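You operate a simulated robot arm through the tools that you are given. There is no shell and no other tool.

Carry out the task below with a simulated two-armed robot. There is one attempt and no reset: what you move stays moved.

Task
Free the orange reel stand's knob and wind its cord on the grey post.
Fine: orange stopper into the post's cup, black crank till the stand is bare, full post on the done pad. Set down upright: orange stopper, grey post.

Only the result counts: the job must be done as asked and must still hold three seconds after the hand-in. Knocking over, shifting, dropping, spilling or breaking anything else fails it. A push-on lid holds only when it is set on centred and level and pressed home; a screw cap is set on level and turned clockwise until tight.

Robot
Two 7-joint arms with two-finger parallel grippers on one trunk that stands fixed in place. Base frame: the origin is at the foot of the trunk, x ahead of it, y to its left, z up; the work surface is at about z = 0.85. Lengths are in m, angles in degrees, forces in N, time in s.
The left shoulder is at [0.08, 0.131, 0.947], the right one opposite. With the tool pointing down near the work surface each hand reaches from about 0.4 to 0.86 m from the base axis, measured 20 degrees to its own side. Payload 1.57 kg a hand.
Tool frame (each hand has its own): the origin (TCP) lies between the finger pads and is the grasp point; the fingertips stand 0.03 m ahead of it; z points along the fingers, y is the line along which they close. Largest opening 0.11 m; finger width 0.024, thickness 0.012; the body of the gripper, 0.048 by 0.112 m, starts 0.078 m behind the TCP.
Orientation is told as [roll, pitch, yaw] about the base's x, y, z axes, in that order, counted from this pose: with the fingers straight down and closing along the base's y, the tool's x points along the base's -x, its y along +y and its z along -z.

Tools
- The arms move only by the tool arm_command. It takes "left_commands", "right_commands" or both (then of equal length, played together; a hand with none holds still); each is a list of rows, each a list of 7 numbers: the turn, a rotation vector about the tool's x, y, z in rad, then the shift along the tool's x, y, z in m, then the opening, from 0 (shut) to 1 (fully open). In form: [[rx, ry, rz, x, y, z, hand], ...]. A call has 1 to 20 rows; each row shifts and turns the commanded pose from where the row before left it, along the tool's axes as they then stand. Rows are played at 5 a second. More than 0.05 m and 8.6 degrees between two rows, or a gripper value outside its range, and nothing of the call is played. Where a pose cannot be reached the arm comes as near as it can. A force on the tool above 50 N (or 10 N above the force at the start of the call, whichever is more), or a blocked arm, ends the call early, and 0.2 s more pass. Each finger travels about 0.108 m/s and halts on what it meets, pressing with about 22 N; the grip force reading is that of the motor and also rises with nothing between the fingers. The clock runs only during rows and for 0.2 s after the last one: add rows that do not move to give the fingers time. It gives the time, the measured TCP pose, the force on the tool (base axes), the opening and the grip force at its end, in the units of the frame above (readings bear some noise), with the torque about the TCP (base axes, N m) and any sound that the robot's microphone picked up.
- Cameras (640 x 400 px; columns grow to the right, rows downward): "scene" is now at [-0.0463, 0.0015, 1.4381]; the picture's right is [0.01, -1.00, 0.00], its down [-0.39, -0.00, -0.92] and it looks along [0.92, 0.01, -0.39] (base axes); focal length 287 px, centre (320, 200). "left" rides on the left gripper at [0.07, -0.016, -0.141] in its tool frame; the picture's right is [0.23, 0.97, 0.00], its down [-0.86, 0.20, -0.48] and it looks along [-0.47, 0.11, 0.88] (tool axes); focal length 222 px, centre (320, 200). "right" rides on the right gripper at [0.07, 0.016, -0.141] in its tool frame; the picture's right is [-0.23, 0.97, 0.00], its down [-0.85, -0.20, -0.48] and it looks along [-0.47, -0.11, 0.88] (tool axes); focal length 222 px, centre (320, 200). There is no depth. A picture from a camera that has moved, and an enlarged one, comes with that camera's place and axes in the base frame and with its lens.
- snapshot(camera): a new picture of that camera. No time passes.
- head_to(pan, tilt): turns the head with the scene camera to pan (to the left, within 109 degrees either way) and tilt (down, from -29 to 69), counted from straight ahead of the robot. It gives what a move gives.
- close_up(camera, box): a new picture of the part [left, top, right, bottom] of that camera's present view, enlarged. No time passes.
- hand_in(): hands the job in; it is judged then, once.

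Places have to be worked out from the pictures, the camera data and where the tool is seen. Open the grippers and draw the arms clear of the work before you hand the job in, unless the task says otherwise.

The tools are called as a command line: name --argument value ..., lists and objects as JSON in quotes. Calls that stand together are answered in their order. arm_command: Moves the arms, as the interface text tells. Its arguments: {"type":"object","properties":{"left_commands":{"type":"array","items":{"type":"array","items":{"type":"number"}}},"right_commands":{"type":"array","items":{"type":"array","items":{"type":"number"}}}},"required":[]} The other tools are called the same way: head_to (pan, tilt) turns the head that bears the scene camera; snapshot (camera) takes a picture; close_up (camera, box) takes an enlarged picture of a part of a camera's view; hand_in () hands the job in.

At the start:

```text
t: 0.0
left_ee_pos: [0.4996, 0.1096, 1.3502]
left_orientation: [0.0, 0.1, 0.0]
left_contact_force: [-1.1, -0.5, -0.2]
left_ft_torque: [-0.02, 0.0, -0.01]
left_gripper_width: 0.1103
left_grip_force: 0.1
right_ee_pos: [0.4679, -0.2083, 1.3696]
right_orientation: [0.1, 0.0, 0.0]
right_contact_force: [0.4, -0.4, -0.3]
right_ft_torque: [-0.02, 0.01, 0.01]
right_gripper_width: 0.1102
right_grip_force: 0.1
head pan, tilt (commanded): [0.7, 22.9]
```

scene: 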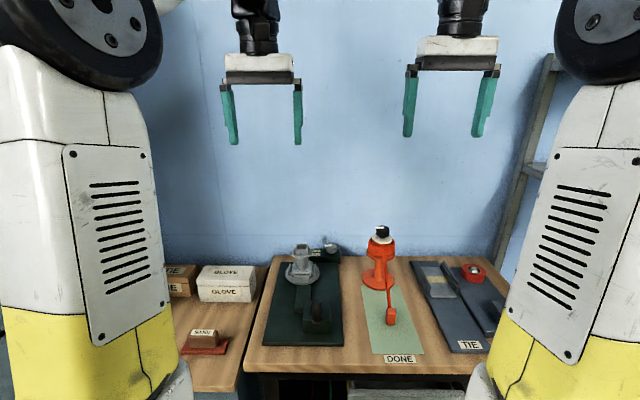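
right: 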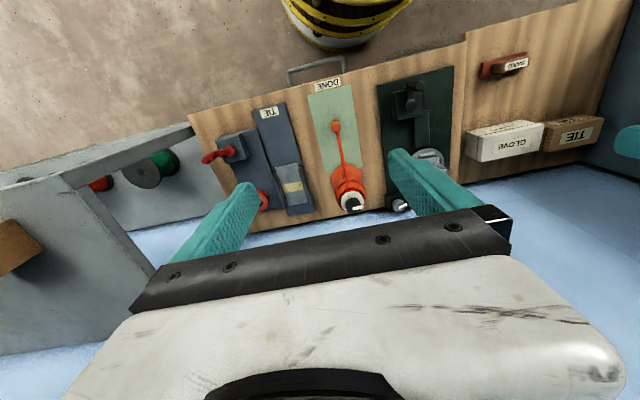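
left: 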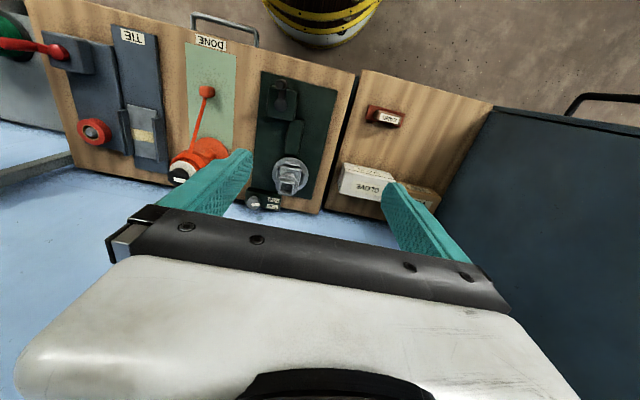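

The pictures show a bench with a green-pad area, an orange stand, a dark board with a grey device, and a second board on the right. I'll take close-ups to understand the layout.

close_up --camera "scene" --box '[240, 210, 400, 310]'

close_up --camera "scene" --box '[340, 210, 520, 370]'

close_up --camera "scene" --box '[240, 270, 400, 370]'

close_up --camera "left" --box '[160, 60, 340, 220]'

close_up --camera "right" --box '[200, 60, 480, 230]'

```text
4.00 times, centred on (320, 260) of scene
camera zoom: at [-0.0463, 0.0015, 1.4381], right [0.01, -1.0, 0.0], down [-0.39, 0.0, -0.92], along [0.92, 0.01, -0.39], focal length 1149 px, centre (320, -40)
```

zoom: 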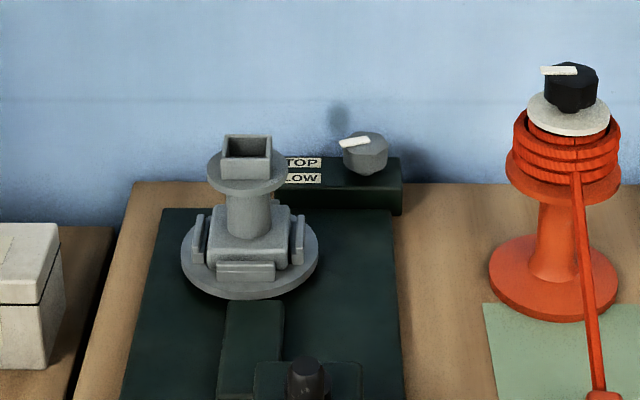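

```text
2.50 times, centred on (430, 290) of scene
camera zoom: at [-0.0463, 0.0015, 1.4381], right [0.01, -1.0, 0.0], down [-0.39, 0.0, -0.92], along [0.92, 0.01, -0.39], focal length 718 px, centre (45, -25)
```

zoom: 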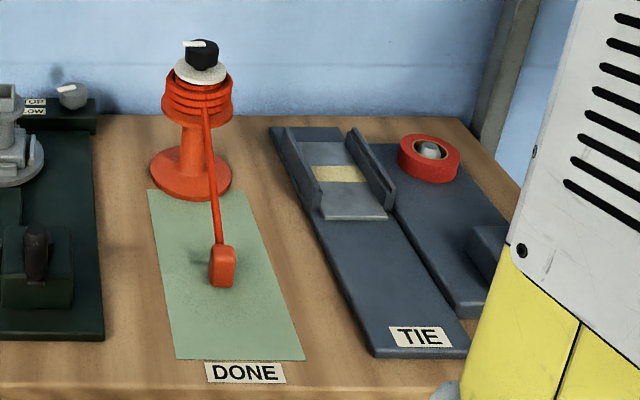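

```text
4.00 times, centred on (320, 320) of scene
camera zoom: at [-0.0463, 0.0015, 1.4381], right [0.01, -1.0, 0.0], down [-0.39, 0.0, -0.92], along [0.92, 0.01, -0.39], focal length 1149 px, centre (320, -280)
```

zoom: 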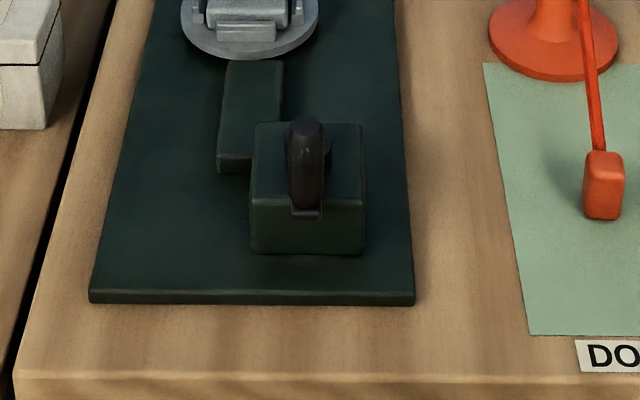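

```text
2.50 times, centred on (250, 140) of left
camera zoom: at [0.4304, 0.0924, 1.4909], right [-0.23, 0.97, 0.0], down [0.86, 0.2, 0.48], along [0.47, 0.11, -0.88], focal length 555 px, centre (495, 350)
```

zoom: 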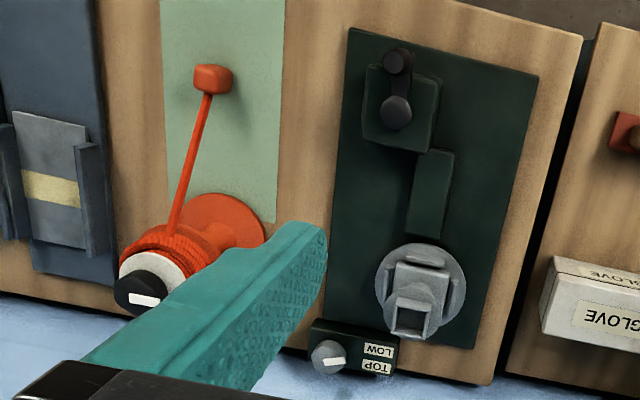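

```text
2.29 times, centred on (340, 145) of right
camera zoom: at [0.3985, -0.1903, 1.5123], right [0.23, 0.97, 0.0], down [0.85, -0.2, 0.48], along [0.47, -0.11, -0.88], focal length 508 px, centre (274, 326)
```

zoom: 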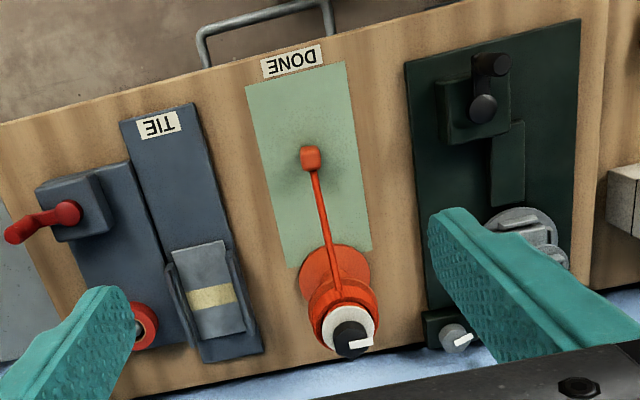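

I estimate the orange stand at about (0.69, -0.17), its stopper at (0.52, -0.17), the grey post at (0.68, 0.065) and the crank gearbox at (0.48, 0.02). I'll lower the left hand, still well above everything, for a closer look at the crank and knob, and tilt the head down.

arm_command --left_commands '[[0, 0, 0, 0.0133, -0.0133, 0.0333, 1], [0, 0, 0, 0.0133, -0.0133, 0.0333, 1], [0, 0, 0, 0.0133, -0.0133, 0.0333, 1], [0, 0, 0, 0.0133, -0.0133, 0.0333, 1], [0, 0, 0, 0.0133, -0.0133, 0.0333, 1], [0, 0, 0, 0.0133, -0.0133, 0.0333, 1]]' --right_commands '[[0, 0, 0, 0, 0.002, 0.02, 1], [0, 0, 0, 0, 0.002, 0.02, 1], [0, 0, 0, 0, 0.002, 0.02, 1], [0, 0, 0, 0, 0.002, 0.02, 1], [0, 0, 0, 0, 0.002, 0.02, 1], [0, 0, 0, 0, 0.002, 0.02, 1]]'

snapshot --camera "left"

snapshot --camera "right"

snapshot --camera "scene"

```text
t: 1.4
left_ee_pos: [0.4203, 0.0307, 1.1501]
left_orientation: [-0.1, 0.0, 0.0]
left_contact_force: [-0.5, -0.4, -0.1]
left_ft_torque: [0.01, -0.02, -0.01]
left_gripper_width: 0.11
left_grip_force: 0.2
right_ee_pos: [0.4693, -0.1944, 1.2504]
right_orientation: [0.0, 0.0, -0.1]
right_contact_force: [-0.3, 0.7, 0.0]
right_ft_torque: [-0.03, -0.01, -0.01]
right_gripper_width: 0.1099
right_grip_force: 0.1
head pan, tilt (commanded): [0.7, 22.9]
```

```text
taken
camera left: at [0.3509, 0.0132, 1.2906], right [-0.23, 0.97, 0.0], down [0.85, 0.2, 0.48], along [0.47, 0.11, -0.88], focal length 222 px, centre (320, 200)
```

left: 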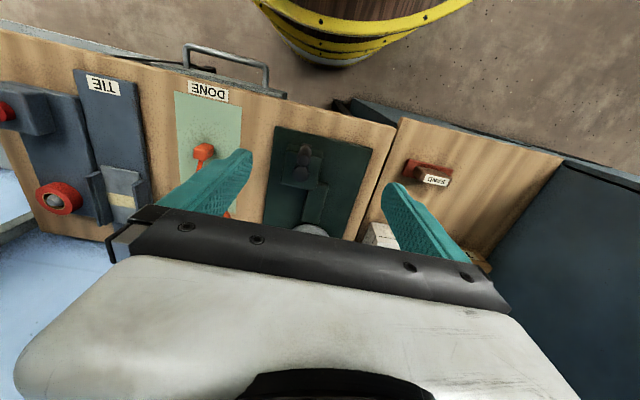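

```text
taken
camera right: at [0.3994, -0.1782, 1.3911], right [0.23, 0.97, 0.0], down [0.86, -0.2, 0.48], along [0.47, -0.11, -0.88], focal length 222 px, centre (320, 200)
```

right: 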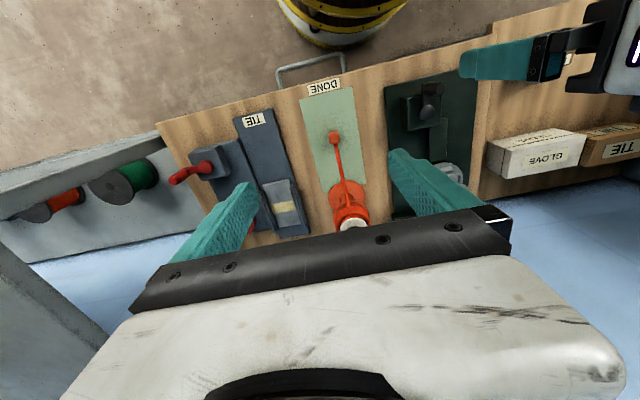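

```text
taken
camera scene: at [-0.0464, 0.0016, 1.4381], right [0.01, -1.0, 0.0], down [-0.39, 0.0, -0.92], along [0.92, 0.01, -0.39], focal length 287 px, centre (320, 200)
```

scene: 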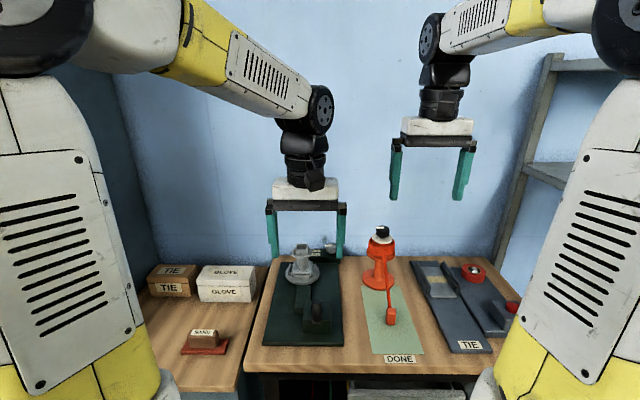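

close_up --camera "left" --box '[240, 110, 400, 240]'

close_up --camera "right" --box '[280, 70, 480, 240]'

close_up --camera "scene" --box '[280, 230, 400, 305]'

close_up --camera "scene" --box '[270, 270, 360, 340]'

```text
3.08 times, centred on (320, 175) of left
camera zoom: at [0.3509, 0.0132, 1.2906], right [-0.23, 0.97, 0.0], down [0.85, 0.2, 0.48], along [0.47, 0.11, -0.88], focal length 684 px, centre (320, 277)
```

zoom: 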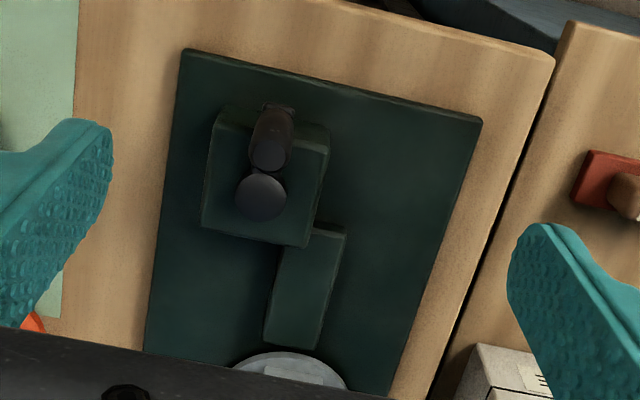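

```text
2.35 times, centred on (380, 155) of right
camera zoom: at [0.3994, -0.1782, 1.3911], right [0.23, 0.97, 0.0], down [0.86, -0.2, 0.48], along [0.47, -0.11, -0.88], focal length 523 px, centre (179, 306)
```

zoom: 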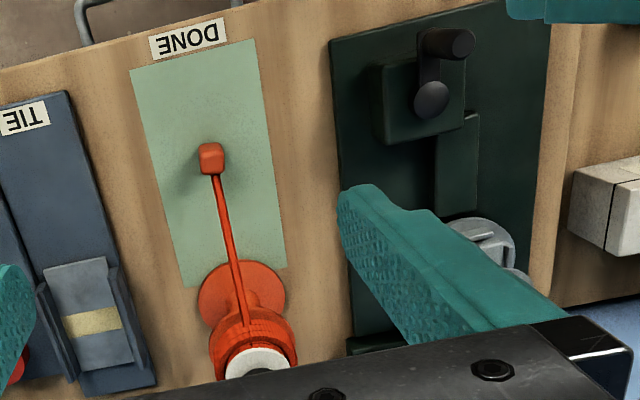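

```text
5.33 times, centred on (340, 268) of scene
camera zoom: at [-0.0464, 0.0016, 1.4381], right [0.01, -1.0, 0.0], down [-0.39, 0.0, -0.92], along [0.92, 0.01, -0.39], focal length 1532 px, centre (213, -160)
```

zoom: 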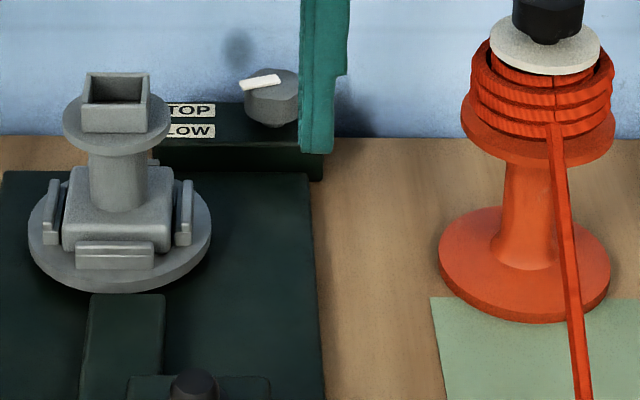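

```text
5.71 times, centred on (315, 305) of scene
camera zoom: at [-0.0464, 0.0016, 1.4381], right [0.01, -1.0, 0.0], down [-0.39, 0.0, -0.92], along [0.92, 0.01, -0.39], focal length 1642 px, centre (349, -400)
```

zoom: 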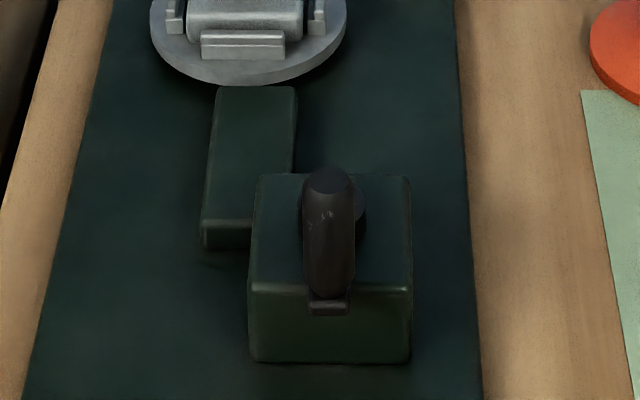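

The crank hub looks to be near (0.51, 0.016) with a vertical handle near (0.461, 0.015), top about z 0.97. Now I look at the knobs and the stopper at high zoom.

close_up --camera "scene" --box '[360, 218, 400, 243]'

close_up --camera "scene" --box '[305, 235, 345, 260]'

close_up --camera "scene" --box '[370, 295, 410, 335]'

close_up --camera "right" --box '[310, 120, 380, 240]'

```text
16.00 times, centred on (380, 230) of scene
camera zoom: at [-0.0464, 0.0016, 1.4381], right [0.01, -1.0, 0.0], down [-0.39, 0.0, -0.92], along [0.92, 0.01, -0.39], focal length 4598 px, centre (-640, -288)
```

zoom: 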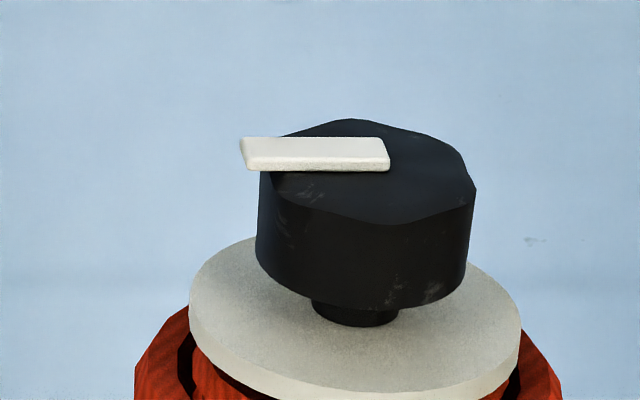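

```text
16.00 times, centred on (325, 248) of scene
camera zoom: at [-0.0464, 0.0016, 1.4381], right [0.01, -1.0, 0.0], down [-0.39, 0.0, -0.92], along [0.92, 0.01, -0.39], focal length 4598 px, centre (240, -560)
```

zoom: 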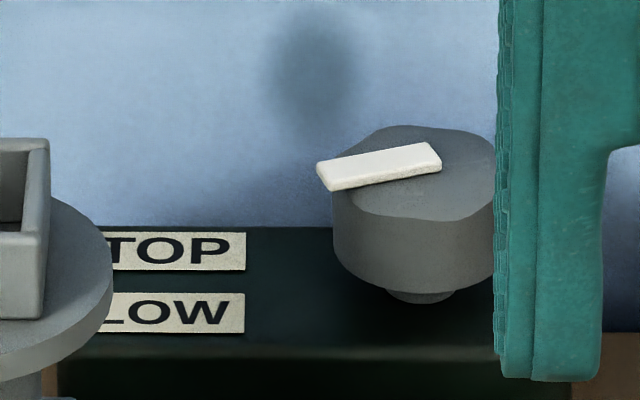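

```text
10.00 times, centred on (390, 315) of scene
camera zoom: at [-0.0464, 0.0016, 1.4381], right [0.01, -1.0, 0.0], down [-0.39, 0.0, -0.92], along [0.92, 0.01, -0.39], focal length 2874 px, centre (-380, -950)
```

zoom: 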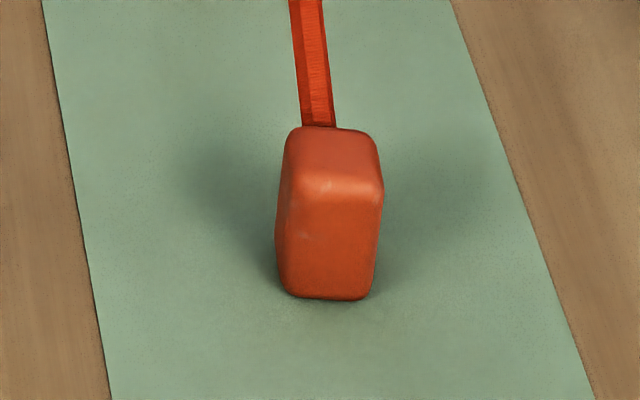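

```text
3.33 times, centred on (345, 180) of right
camera zoom: at [0.3994, -0.1782, 1.3911], right [0.23, 0.97, 0.0], down [0.86, -0.2, 0.48], along [0.47, -0.11, -0.88], focal length 740 px, centre (237, 267)
```

zoom: 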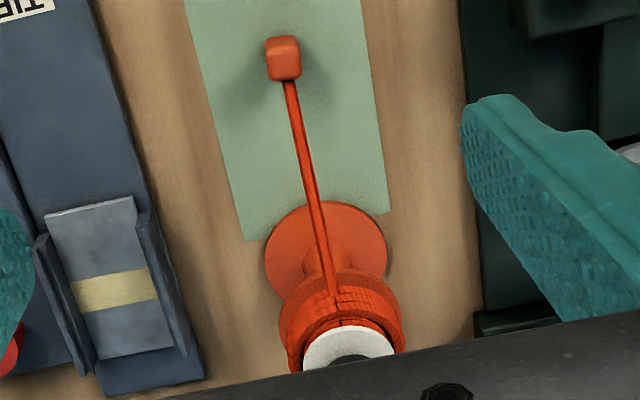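

The "TOP/LOW" labels may be partly hidden by the post. I'll slide the left hand, staying high at z 1.15, forward so its camera sees the labels, post and knob.

arm_command --left_commands '[[0, 0, 0, -0.035, -0.01, 0, 1], [0, 0, 0, -0.035, -0.01, 0, 1], [0, 0, 0, -0.035, -0.01, 0, 1], [0, 0, 0, -0.035, -0.01, 0, 1], [0, 0, 0, -0.035, -0.01, 0, 1]]'

snapshot --camera "left"

close_up --camera "left" --box '[220, 120, 420, 245]'

```text
t: 2.6
left_ee_pos: [0.5945, -0.0202, 1.1499]
left_orientation: [0.1, 0.0, 0.0]
left_contact_force: [0.2, 0.4, -0.2]
left_ft_torque: [0.02, -0.01, 0.01]
left_gripper_width: 0.11
left_grip_force: 0.0
right_ee_pos: [0.4688, -0.1966, 1.2505]
right_orientation: [0.0, -0.1, 0.0]
right_contact_force: [0.0, 0.9, 0.6]
right_ft_torque: [-0.02, -0.05, 0.02]
right_gripper_width: 0.1098
right_grip_force: 0.0
head pan, tilt (commanded): [0.7, 22.9]
```

```text
taken
camera left: at [0.5261, -0.0381, 1.2905], right [-0.23, 0.97, 0.0], down [0.85, 0.2, 0.48], along [0.47, 0.11, -0.88], focal length 222 px, centre (320, 200)
```

left: 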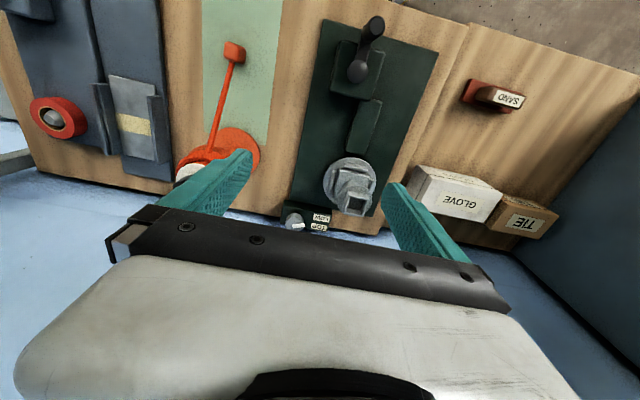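

```text
3.20 times, centred on (320, 182) of left
camera zoom: at [0.5261, -0.0381, 1.2905], right [-0.23, 0.97, 0.0], down [0.85, 0.2, 0.48], along [0.47, 0.11, -0.88], focal length 711 px, centre (320, 256)
```

zoom: 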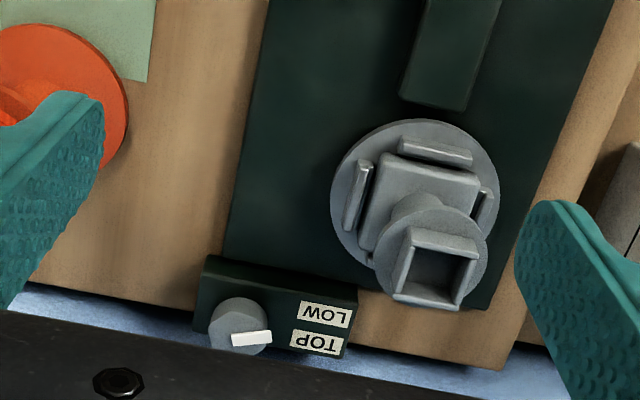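

The labels read TOP and LOW in full; that grey knob isn't part of the task so I leave it alone. I draw the left hand back and bring the right hand's camera over the black knob on the orange stand, keeping fingertips above z 1.08.

arm_command --left_commands '[[0, 0, 0, 0.02, 0.028, 0, 1], [0, 0, 0, 0.02, 0.028, 0, 1], [0, 0, 0, 0.02, 0.028, 0, 1], [0, 0, 0, 0.02, 0.028, 0, 1], [0, 0, 0, 0.02, 0.028, 0, 1], [0, 0, 0, 0, 0, 0, 1]]' --right_commands '[[0, 0, 0, -0.03, 0.005, 0.023, 1], [0, 0, 0, -0.03, 0.005, 0.023, 1], [0, 0, 0, -0.03, 0.005, 0.023, 1], [0, 0, 0, -0.03, 0.005, 0.023, 1], [0, 0, 0, -0.03, 0.005, 0.023, 1], [0, 0, 0, -0.03, 0.005, 0.023, 1]]'

snapshot --camera "right"

snapshot --camera "scene"

```text
t: 4.0
left_ee_pos: [0.4959, 0.12, 1.1499]
left_orientation: [0.0, -0.1, -0.1]
left_contact_force: [0.0, -0.6, 0.3]
left_ft_torque: [0.01, -0.05, 0.01]
left_gripper_width: 0.1099
left_grip_force: 0.2
right_ee_pos: [0.6475, -0.1687, 1.1112]
right_orientation: [-0.1, -0.2, 0.0]
right_contact_force: [-0.5, 0.0, 0.1]
right_ft_torque: [0.0, -0.02, 0.02]
right_gripper_width: 0.1101
right_grip_force: 0.0
head pan, tilt (commanded): [0.7, 22.9]
```

```text
taken
camera right: at [0.5777, -0.1508, 1.2535], right [0.23, 0.97, 0.0], down [0.85, -0.2, 0.48], along [0.47, -0.11, -0.88], focal length 222 px, centre (320, 200)
```

right: 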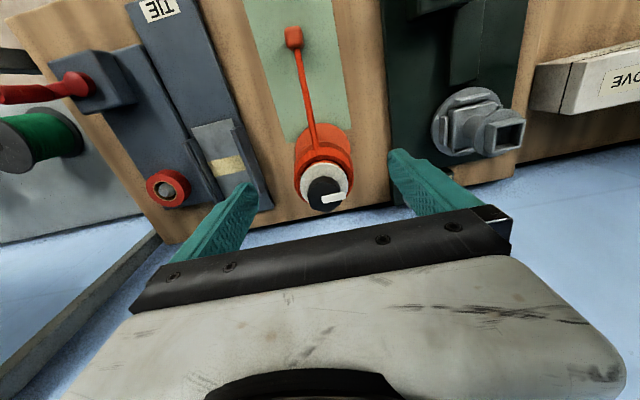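

```text
taken
camera scene: at [-0.0468, 0.0015, 1.4381], right [0.01, -1.0, 0.0], down [-0.39, 0.0, -0.92], along [0.92, 0.01, -0.39], focal length 287 px, centre (320, 200)
```

scene: 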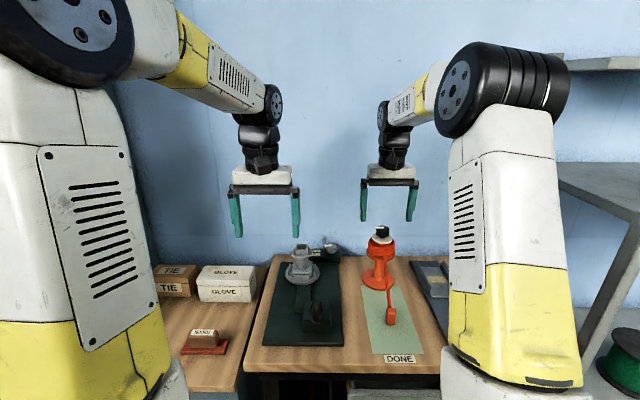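

close_up --camera "right" --box '[270, 110, 390, 230]'

close_up --camera "right" --box '[410, 60, 550, 180]'

close_up --camera "right" --box '[240, 10, 360, 100]'

close_up --camera "scene" --box '[360, 218, 408, 248]'

```text
3.33 times, centred on (330, 170) of right
camera zoom: at [0.5777, -0.1508, 1.2535], right [0.23, 0.97, 0.0], down [0.85, -0.2, 0.48], along [0.47, -0.11, -0.88], focal length 740 px, centre (287, 300)
```

zoom: 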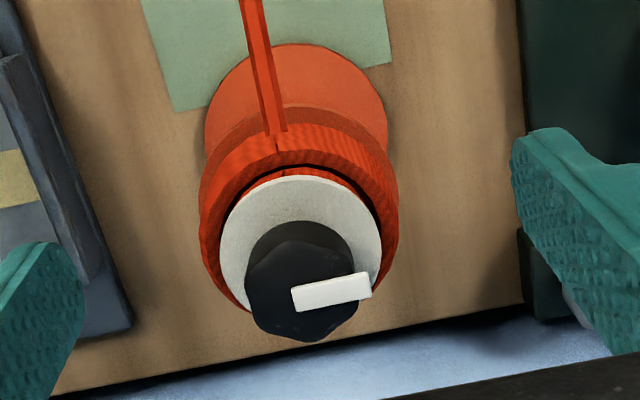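

```text
3.33 times, centred on (480, 120) of right
camera zoom: at [0.5777, -0.1508, 1.2535], right [0.23, 0.97, 0.0], down [0.85, -0.2, 0.48], along [0.47, -0.11, -0.88], focal length 740 px, centre (-213, 467)
```

zoom: 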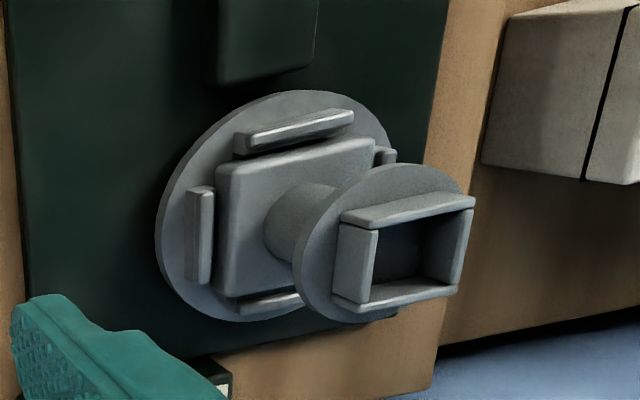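

```text
4.44 times, centred on (300, 55) of right
camera zoom: at [0.5777, -0.1508, 1.2535], right [0.23, 0.97, 0.0], down [0.85, -0.2, 0.48], along [0.47, -0.11, -0.88], focal length 987 px, centre (409, 844)
```

zoom: 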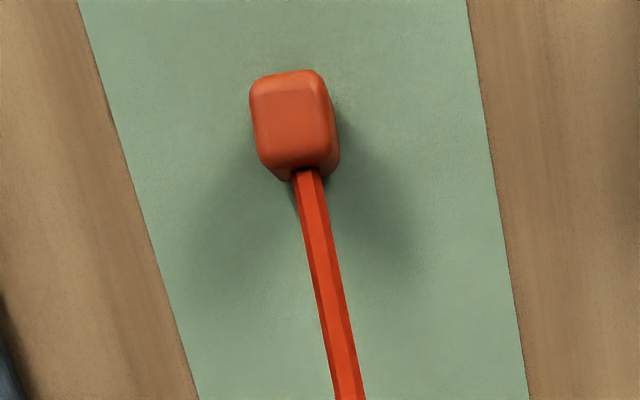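

```text
13.33 times, centred on (384, 233) of scene
camera zoom: at [-0.0468, 0.0015, 1.4381], right [0.01, -1.0, 0.0], down [-0.39, 0.0, -0.92], along [0.92, 0.01, -0.39], focal length 3831 px, centre (-533, -240)
```

zoom: 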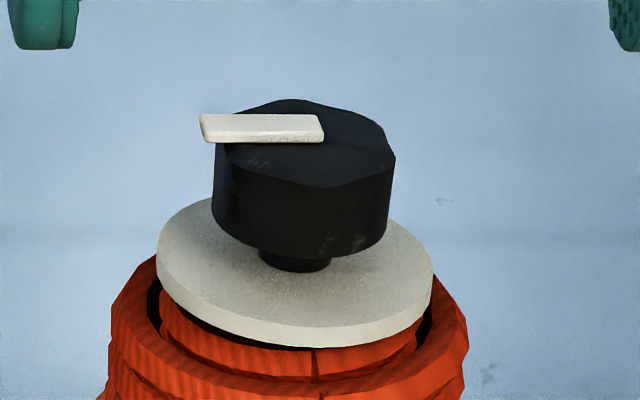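

The knob's top is at about (0.690, -0.171, 1.037), radius 0.02, with the white disc top near z 1.012; the pointer faces +y. I rotate the right hand to yaw -90° so the fingers close along x, clear of the pointer, while still above it.

arm_command --right_commands '[[0, 0, 0.1428, 0, 0, 0, 1], [0, 0, 0.1428, 0, 0, 0, 1], [0, 0, 0.1428, 0, 0, 0, 1], [0, 0, 0.1428, 0, 0, 0, 1], [0, 0, 0.1428, 0, 0, 0, 1], [0, 0, 0.1428, 0, 0, 0, 1], [0, 0, 0.1428, 0, 0, 0, 1], [0, 0, 0.1428, 0, 0, 0, 1], [0, 0, 0.1428, 0, 0, 0, 1], [0, 0, 0.1428, 0, 0, 0, 1], [0, 0, 0.1428, 0, 0, 0, 1], [0, 0, 0, 0, 0, 0, 1]]'

snapshot --camera "right"

snapshot --camera "scene"

```text
t: 6.6
left_ee_pos: [0.4963, 0.1207, 1.1492]
left_orientation: [-0.1, 0.0, 0.0]
left_contact_force: [-0.8, 0.1, -0.2]
left_ft_torque: [0.04, -0.01, -0.04]
left_gripper_width: 0.1098
left_grip_force: 0.0
right_ee_pos: [0.6474, -0.1657, 1.1136]
right_orientation: [-0.1, 0.1, -90.0]
right_contact_force: [-0.4, -0.3, -0.7]
right_ft_torque: [-0.03, 0.02, 0.0]
right_gripper_width: 0.1099
right_grip_force: 0.1
head pan, tilt (commanded): [0.7, 22.9]
```

```text
taken
camera right: at [0.6647, -0.0947, 1.2541], right [0.97, -0.23, 0.0], down [-0.2, -0.85, 0.48], along [-0.11, -0.47, -0.88], focal length 222 px, centre (320, 200)
```

right: 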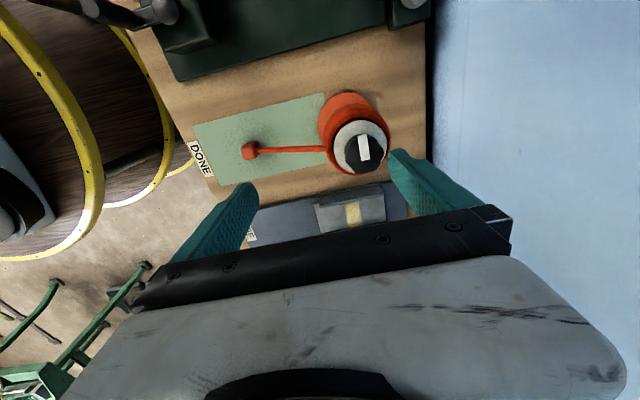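

```text
taken
camera scene: at [-0.0463, 0.0015, 1.4381], right [0.01, -1.0, 0.0], down [-0.39, 0.0, -0.92], along [0.92, 0.01, -0.39], focal length 287 px, centre (320, 200)
```

scene: 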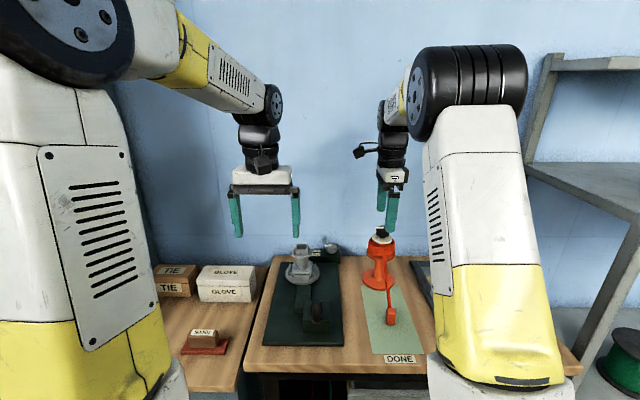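

Yaw is -90° and the knob is seen just to the +x side of the hand. I shift over it and check the centring before going down.

arm_command --right_commands '[[0, 0, 0, -0.0015, 0.0215, 0, 1], [0, 0, 0, -0.0015, 0.021, 0, 1], [0, 0, 0, 0, 0, 0.012, 0.8], [0, 0, 0, 0, 0, 0, 0.7], [0, 0, 0, 0, 0, 0, 0.7]]'

close_up --camera "right" --box '[220, 90, 420, 230]'

close_up --camera "scene" --box '[352, 195, 416, 260]'

```text
t: 7.8
left_ee_pos: [0.4949, 0.1199, 1.15]
left_orientation: [0.0, 0.0, -0.1]
left_contact_force: [-0.4, 0.7, 0.6]
left_ft_torque: [0.0, 0.03, 0.04]
left_gripper_width: 0.1101
left_grip_force: 0.0
right_ee_pos: [0.692, -0.1689, 1.1005]
right_orientation: [0.0, -0.1, -89.9]
right_contact_force: [0.8, -0.5, -0.2]
right_ft_torque: [0.02, 0.0, 0.02]
right_gripper_width: 0.077
right_grip_force: 0.0
head pan, tilt (commanded): [0.7, 22.9]
```

```text
2.86 times, centred on (320, 160) of right
camera zoom: at [0.7081, -0.0975, 1.2421], right [0.97, -0.23, 0.0], down [-0.2, -0.85, 0.48], along [-0.11, -0.47, -0.88], focal length 635 px, centre (320, 314)
```

zoom: 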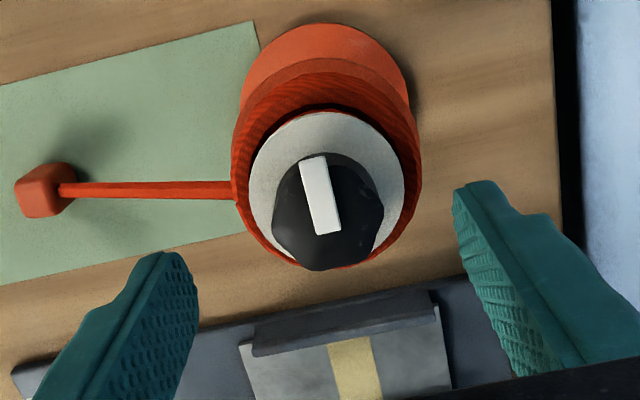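

```text
6.15 times, centred on (384, 228) of scene
camera zoom: at [-0.0463, 0.0015, 1.4381], right [0.01, -1.0, 0.0], down [-0.39, 0.0, -0.92], along [0.92, 0.01, -0.39], focal length 1768 px, centre (-74, 31)
```

zoom: 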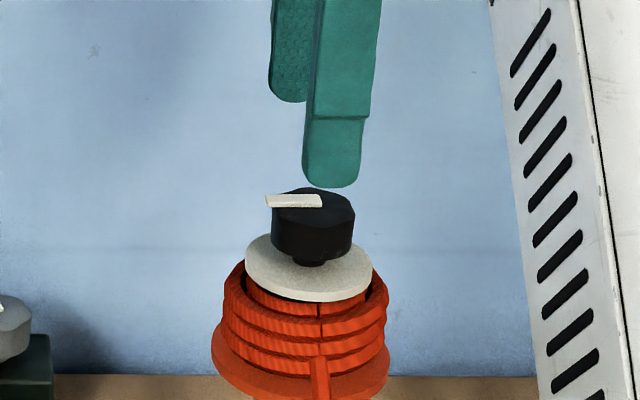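

The hand is centred on the knob within a few mm. I go down until the tips straddle the knob just above the white disc (TCP z about 1.047), then close.

arm_command --right_commands '[[0, 0, 0, 0, 0, 0, 0.6], [0, 0, 0, 0, 0, 0.02, 0.6], [0, 0, 0, 0, 0, 0.02, 0.6], [0, 0, 0, 0, 0, 0.012, 0.6], [0, 0, 0, 0, 0, 0, 0.6]]'

close_up --camera "scene" --box '[352, 195, 416, 260]'

close_up --camera "right" --box '[220, 90, 420, 230]'

```text
t: 9.0
left_ee_pos: [0.4958, 0.1215, 1.1491]
left_orientation: [0.0, -0.1, 0.0]
left_contact_force: [-0.4, -0.2, 0.6]
left_ft_torque: [-0.02, 0.0, -0.03]
left_gripper_width: 0.11
left_grip_force: 0.1
right_ee_pos: [0.6902, -0.1701, 1.0484]
right_orientation: [0.0, 0.0, -90.0]
right_contact_force: [-0.7, 0.0, 0.8]
right_ft_torque: [-0.02, 0.01, 0.01]
right_gripper_width: 0.0659
right_grip_force: 0.0
head pan, tilt (commanded): [0.7, 22.9]
```

```text
6.15 times, centred on (384, 228) of scene
camera zoom: at [-0.0463, 0.0015, 1.4381], right [0.01, -1.0, 0.0], down [-0.39, 0.0, -0.92], along [0.92, 0.01, -0.39], focal length 1768 px, centre (-74, 31)
```

zoom: 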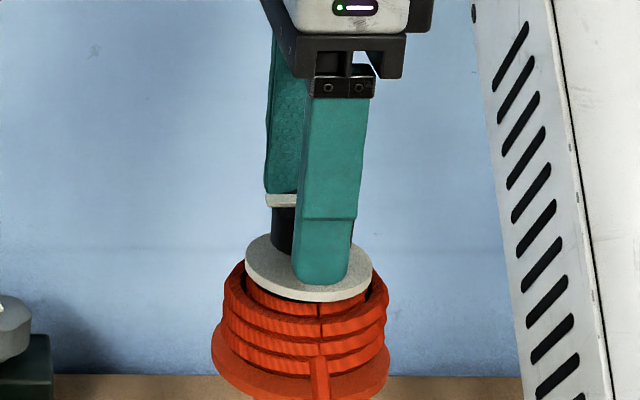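

```text
2.86 times, centred on (320, 160) of right
camera zoom: at [0.707, -0.0981, 1.1902], right [0.97, -0.23, 0.0], down [-0.2, -0.86, 0.48], along [-0.11, -0.47, -0.88], focal length 635 px, centre (320, 314)
```

zoom: 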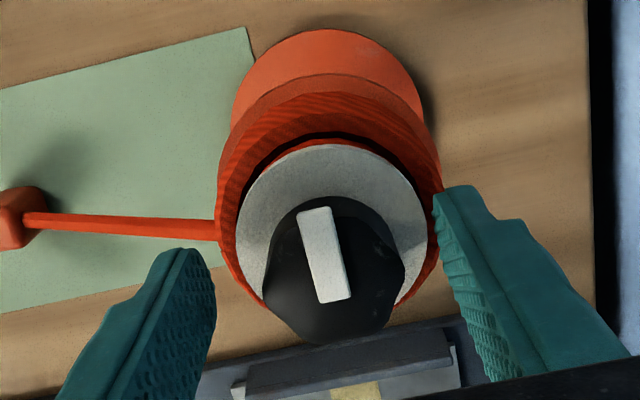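

The knob looks about 2–3 mm to +x of the hand's centre, so I shift by 2.5 mm and narrow the fingers to just wider than the knob to check the gaps.

arm_command --right_commands '[[0, 0, 0, 0, 0.0025, 0, 0.5], [0, 0, 0, 0, 0, 0, 0.43], [0, 0, 0, 0, 0, 0, 0.43]]'

close_up --camera "right" --box '[240, 110, 400, 230]'

close_up --camera "scene" --box '[360, 215, 408, 250]'

```text
t: 9.8
left_ee_pos: [0.4956, 0.1205, 1.1489]
left_orientation: [0.0, 0.0, 0.0]
left_contact_force: [0.2, 0.6, -0.4]
left_ft_torque: [-0.01, 0.02, 0.03]
left_gripper_width: 0.1102
left_grip_force: 0.1
right_ee_pos: [0.6926, -0.1712, 1.0479]
right_orientation: [0.0, 0.0, -90.0]
right_contact_force: [0.2, -0.4, -1.1]
right_ft_torque: [-0.02, 0.03, 0.0]
right_gripper_width: 0.0474
right_grip_force: 0.0
head pan, tilt (commanded): [0.7, 22.9]
```

```text
3.33 times, centred on (320, 170) of right
camera zoom: at [0.7095, -0.098, 1.1902], right [0.97, -0.23, 0.0], down [-0.2, -0.85, 0.48], along [-0.11, -0.47, -0.88], focal length 740 px, centre (320, 300)
```

zoom: 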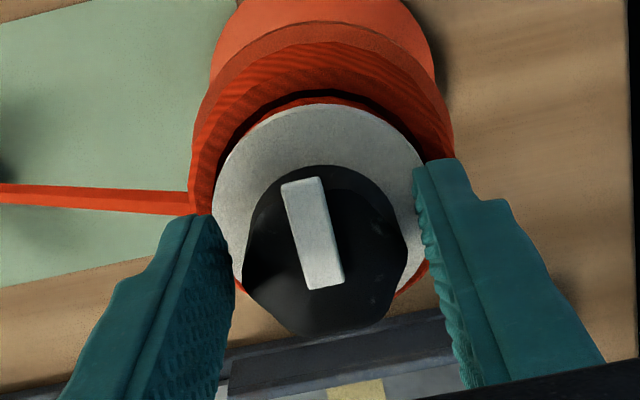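

```text
11.43 times, centred on (384, 232) of scene
camera zoom: at [-0.0463, 0.0015, 1.4381], right [0.01, -1.0, 0.0], down [-0.39, 0.0, -0.92], along [0.92, 0.01, -0.39], focal length 3284 px, centre (-411, -171)
```

zoom: 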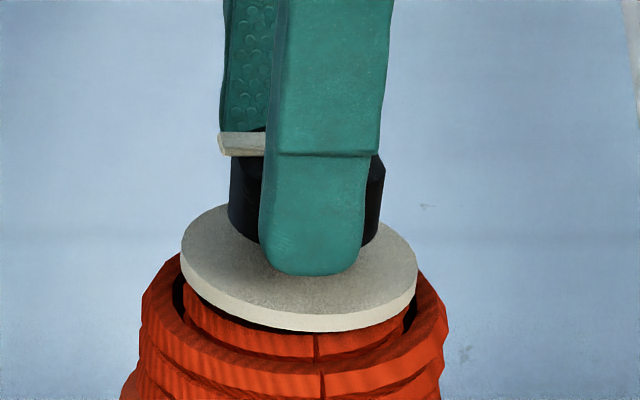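

Gaps are about even (roughly 2 mm and 4 mm). I nudge 1 mm and close on the knob.

arm_command --right_commands '[[0, 0, 0, 0, -0.001, 0, 0.41], [0, 0, 0, 0, 0, 0, 0.36], [0, 0, 0, 0, 0, 0, 0.3], [0, 0, 0, 0, 0, 0, 0.3]]'

close_up --camera "right" --box '[240, 110, 400, 230]'

close_up --camera "scene" --box '[352, 215, 416, 295]'

```text
t: 10.8
left_ee_pos: [0.4965, 0.1213, 1.1504]
left_orientation: [0.1, -0.1, -0.1]
left_contact_force: [0.9, -0.5, 0.3]
left_ft_torque: [0.03, -0.02, 0.0]
left_gripper_width: 0.11
left_grip_force: 0.1
right_ee_pos: [0.6918, -0.1684, 1.0496]
right_orientation: [-0.1, 0.0, -90.1]
right_contact_force: [-0.4, 0.4, -0.3]
right_ft_torque: [-0.01, -0.03, -0.01]
right_gripper_width: 0.0369
right_grip_force: 21.8
head pan, tilt (commanded): [0.7, 22.9]
```

```text
3.33 times, centred on (320, 170) of right
camera zoom: at [0.7084, -0.0981, 1.1903], right [0.97, -0.23, 0.0], down [-0.2, -0.85, 0.48], along [-0.11, -0.47, -0.88], focal length 740 px, centre (320, 300)
```

zoom: 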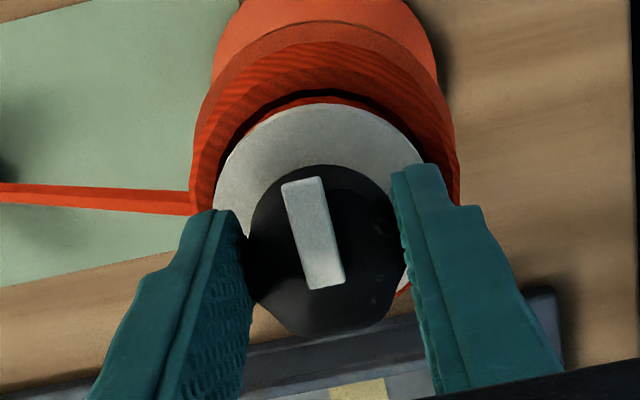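

```text
5.00 times, centred on (384, 255) of scene
camera zoom: at [-0.0462, 0.0015, 1.4381], right [0.01, -1.0, 0.0], down [-0.39, 0.0, -0.92], along [0.92, 0.01, -0.39], focal length 1437 px, centre (0, -75)
```

zoom: 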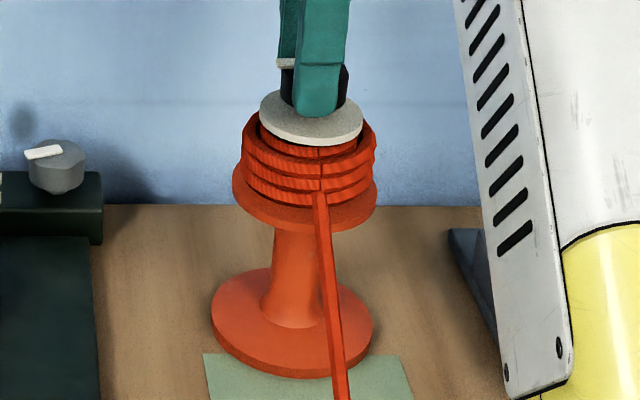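

The knob is gripped (0.037 m wide, 22 N) and the stand has not moved. Now I turn it slightly counter-clockwise (loosening) to feel its resistance.

arm_command --right_commands '[[0, 0, -0.07, 0, 0, 0, 0.3], [0, 0, -0.07, 0, 0, 0, 0.3], [0, 0, -0.07, 0, 0, 0, 0.3], [0, 0, 0, 0, 0, 0, 0.3]]'

close_up --camera "right" --box '[240, 110, 400, 230]'

close_up --camera "scene" --box '[352, 215, 416, 295]'

```text
t: 11.8
left_ee_pos: [0.4955, 0.121, 1.1496]
left_orientation: [0.0, -0.1, 0.0]
left_contact_force: [0.6, 0.1, 0.3]
left_ft_torque: [-0.02, -0.01, -0.01]
left_gripper_width: 0.1101
left_grip_force: 0.1
right_ee_pos: [0.6911, -0.1701, 1.0492]
right_orientation: [0.0, -0.1, -78.1]
right_contact_force: [-1.2, -1.0, 3.9]
right_ft_torque: [-0.14, 0.21, -0.01]
right_gripper_width: 0.0367
right_grip_force: 22.1
head pan, tilt (commanded): [0.7, 22.9]
```

```text
3.33 times, centred on (320, 170) of right
camera zoom: at [0.6933, -0.0969, 1.1901], right [1.0, -0.02, 0.0], down [-0.02, -0.88, 0.48], along [-0.01, -0.48, -0.88], focal length 740 px, centre (320, 300)
```

zoom: 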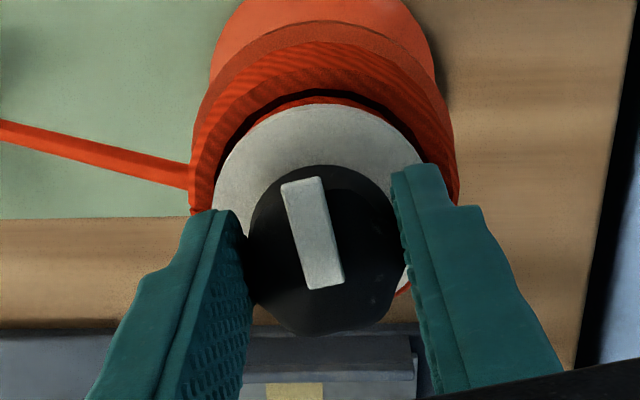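

```text
5.00 times, centred on (384, 255) of scene
camera zoom: at [-0.0465, 0.0015, 1.4381], right [0.01, -1.0, 0.0], down [-0.39, 0.0, -0.92], along [0.92, 0.01, -0.39], focal length 1437 px, centre (0, -75)
```

zoom: 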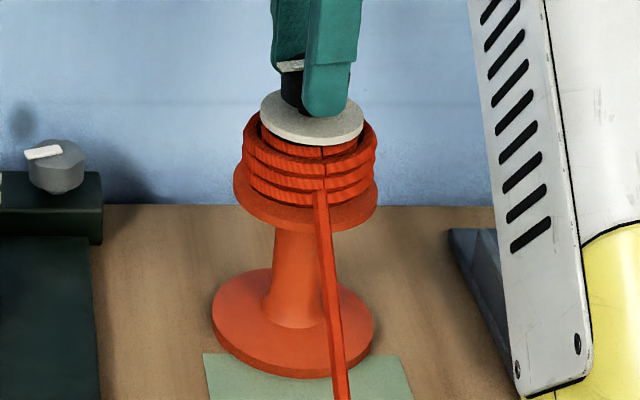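

The knob turns with the hand with little resistance. I continue counter-clockwise, watching forces and sound.

arm_command --right_commands '[[0, 0, -0.09, 0, 0, 0, 0.3], [0, 0, -0.09, 0, 0, 0, 0.3], [0, 0, -0.09, 0, 0, 0, 0.3], [0, 0, -0.09, 0, 0, 0, 0.3], [0, 0, -0.09, 0, 0, 0, 0.3], [0, 0, -0.09, 0, 0, 0, 0.3], [0, 0, 0, 0, 0, 0, 0.3]]'

close_up --camera "right" --box '[240, 110, 400, 230]'

close_up --camera "scene" --box '[352, 215, 416, 295]'

```text
t: 13.4
left_ee_pos: [0.4966, 0.1199, 1.1491]
left_orientation: [0.0, 0.0, 0.0]
left_contact_force: [-0.3, 0.1, 0.1]
left_ft_torque: [-0.03, -0.03, 0.01]
left_gripper_width: 0.1099
left_grip_force: 0.1
right_ee_pos: [0.6911, -0.1696, 1.048]
right_orientation: [0.0, 0.0, -47.0]
right_contact_force: [-0.2, 0.0, 0.4]
right_ft_torque: [-0.12, -0.04, 0.0]
right_gripper_width: 0.0371
right_grip_force: 22.2
head pan, tilt (commanded): [0.7, 22.9]
```

```text
3.33 times, centred on (320, 170) of right
camera zoom: at [0.6565, -0.106, 1.1901], right [0.87, 0.5, 0.0], down [0.44, -0.76, 0.48], along [0.24, -0.41, -0.88], focal length 740 px, centre (320, 300)
```

zoom: 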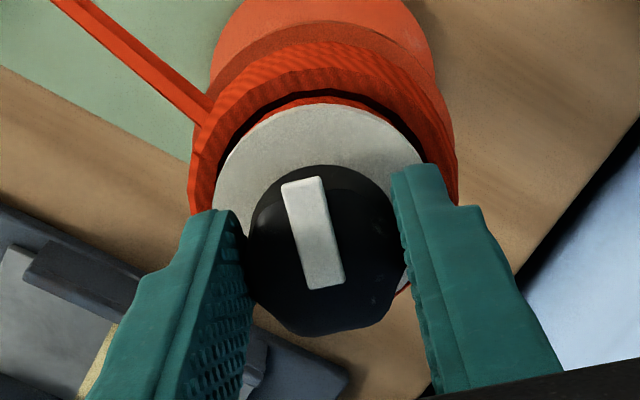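

```text
5.00 times, centred on (384, 255) of scene
camera zoom: at [-0.0462, 0.0015, 1.4381], right [0.01, -1.0, 0.0], down [-0.39, 0.0, -0.92], along [0.92, 0.01, -0.39], focal length 1437 px, centre (0, -75)
```

zoom: 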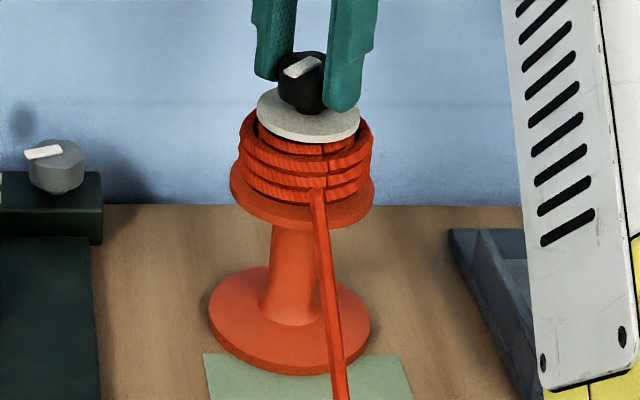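

The pointer has swung about 43° with almost no torque and no sound yet. I continue counter-clockwise to about 90° and beyond.

arm_command --right_commands '[[0, 0, -0.1, 0, 0, 0, 0.3], [0, 0, -0.1, 0, 0, 0, 0.3], [0, 0, -0.1, 0, 0, 0, 0.3], [0, 0, -0.1, 0, 0, 0, 0.3], [0, 0, -0.1, 0, 0, 0, 0.3], [0, 0, -0.1, 0, 0, 0, 0.3], [0, 0, -0.1, 0, 0, 0, 0.3], [0, 0, -0.1, 0, 0, 0, 0.3], [0, 0, 0, 0, 0, 0, 0.3]]'

close_up --camera "right" --box '[240, 110, 400, 230]'

close_up --camera "scene" --box '[352, 215, 416, 295]'

```text
t: 15.4
left_ee_pos: [0.4955, 0.121, 1.1495]
left_orientation: [0.0, 0.1, -0.1]
left_contact_force: [0.4, 0.2, 0.3]
left_ft_torque: [0.04, 0.02, 0.02]
left_gripper_width: 0.11
left_grip_force: 0.0
right_ee_pos: [0.6927, -0.169, 1.0485]
right_orientation: [0.0, 0.0, -1.1]
right_contact_force: [0.2, 0.6, 0.8]
right_ft_torque: [0.16, 0.11, 0.01]
right_gripper_width: 0.037
right_grip_force: 22.0
head pan, tilt (commanded): [0.7, 22.9]
```

```text
3.33 times, centred on (320, 170) of right
camera zoom: at [0.6227, -0.1502, 1.1901], right [0.25, 0.97, 0.0], down [0.85, -0.22, 0.48], along [0.46, -0.12, -0.88], focal length 740 px, centre (320, 300)
```

zoom: 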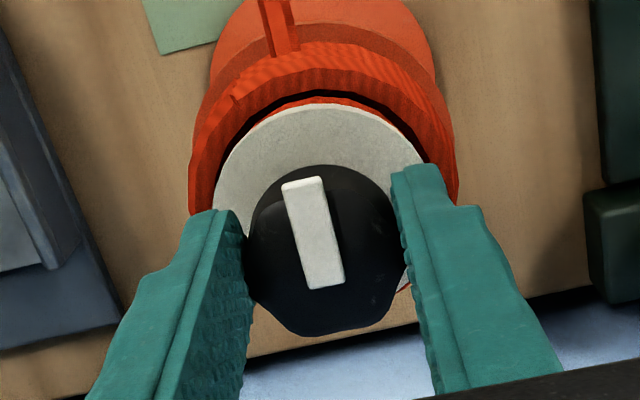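

```text
5.00 times, centred on (384, 255) of scene
camera zoom: at [-0.0463, 0.0015, 1.4381], right [0.01, -1.0, 0.0], down [-0.39, 0.0, -0.92], along [0.92, 0.01, -0.39], focal length 1437 px, centre (0, -75)
```

zoom: 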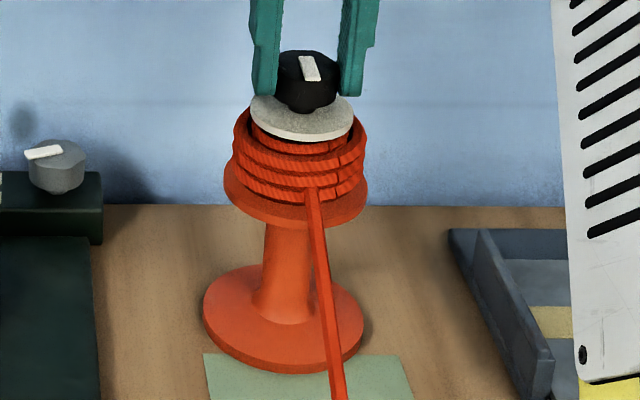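

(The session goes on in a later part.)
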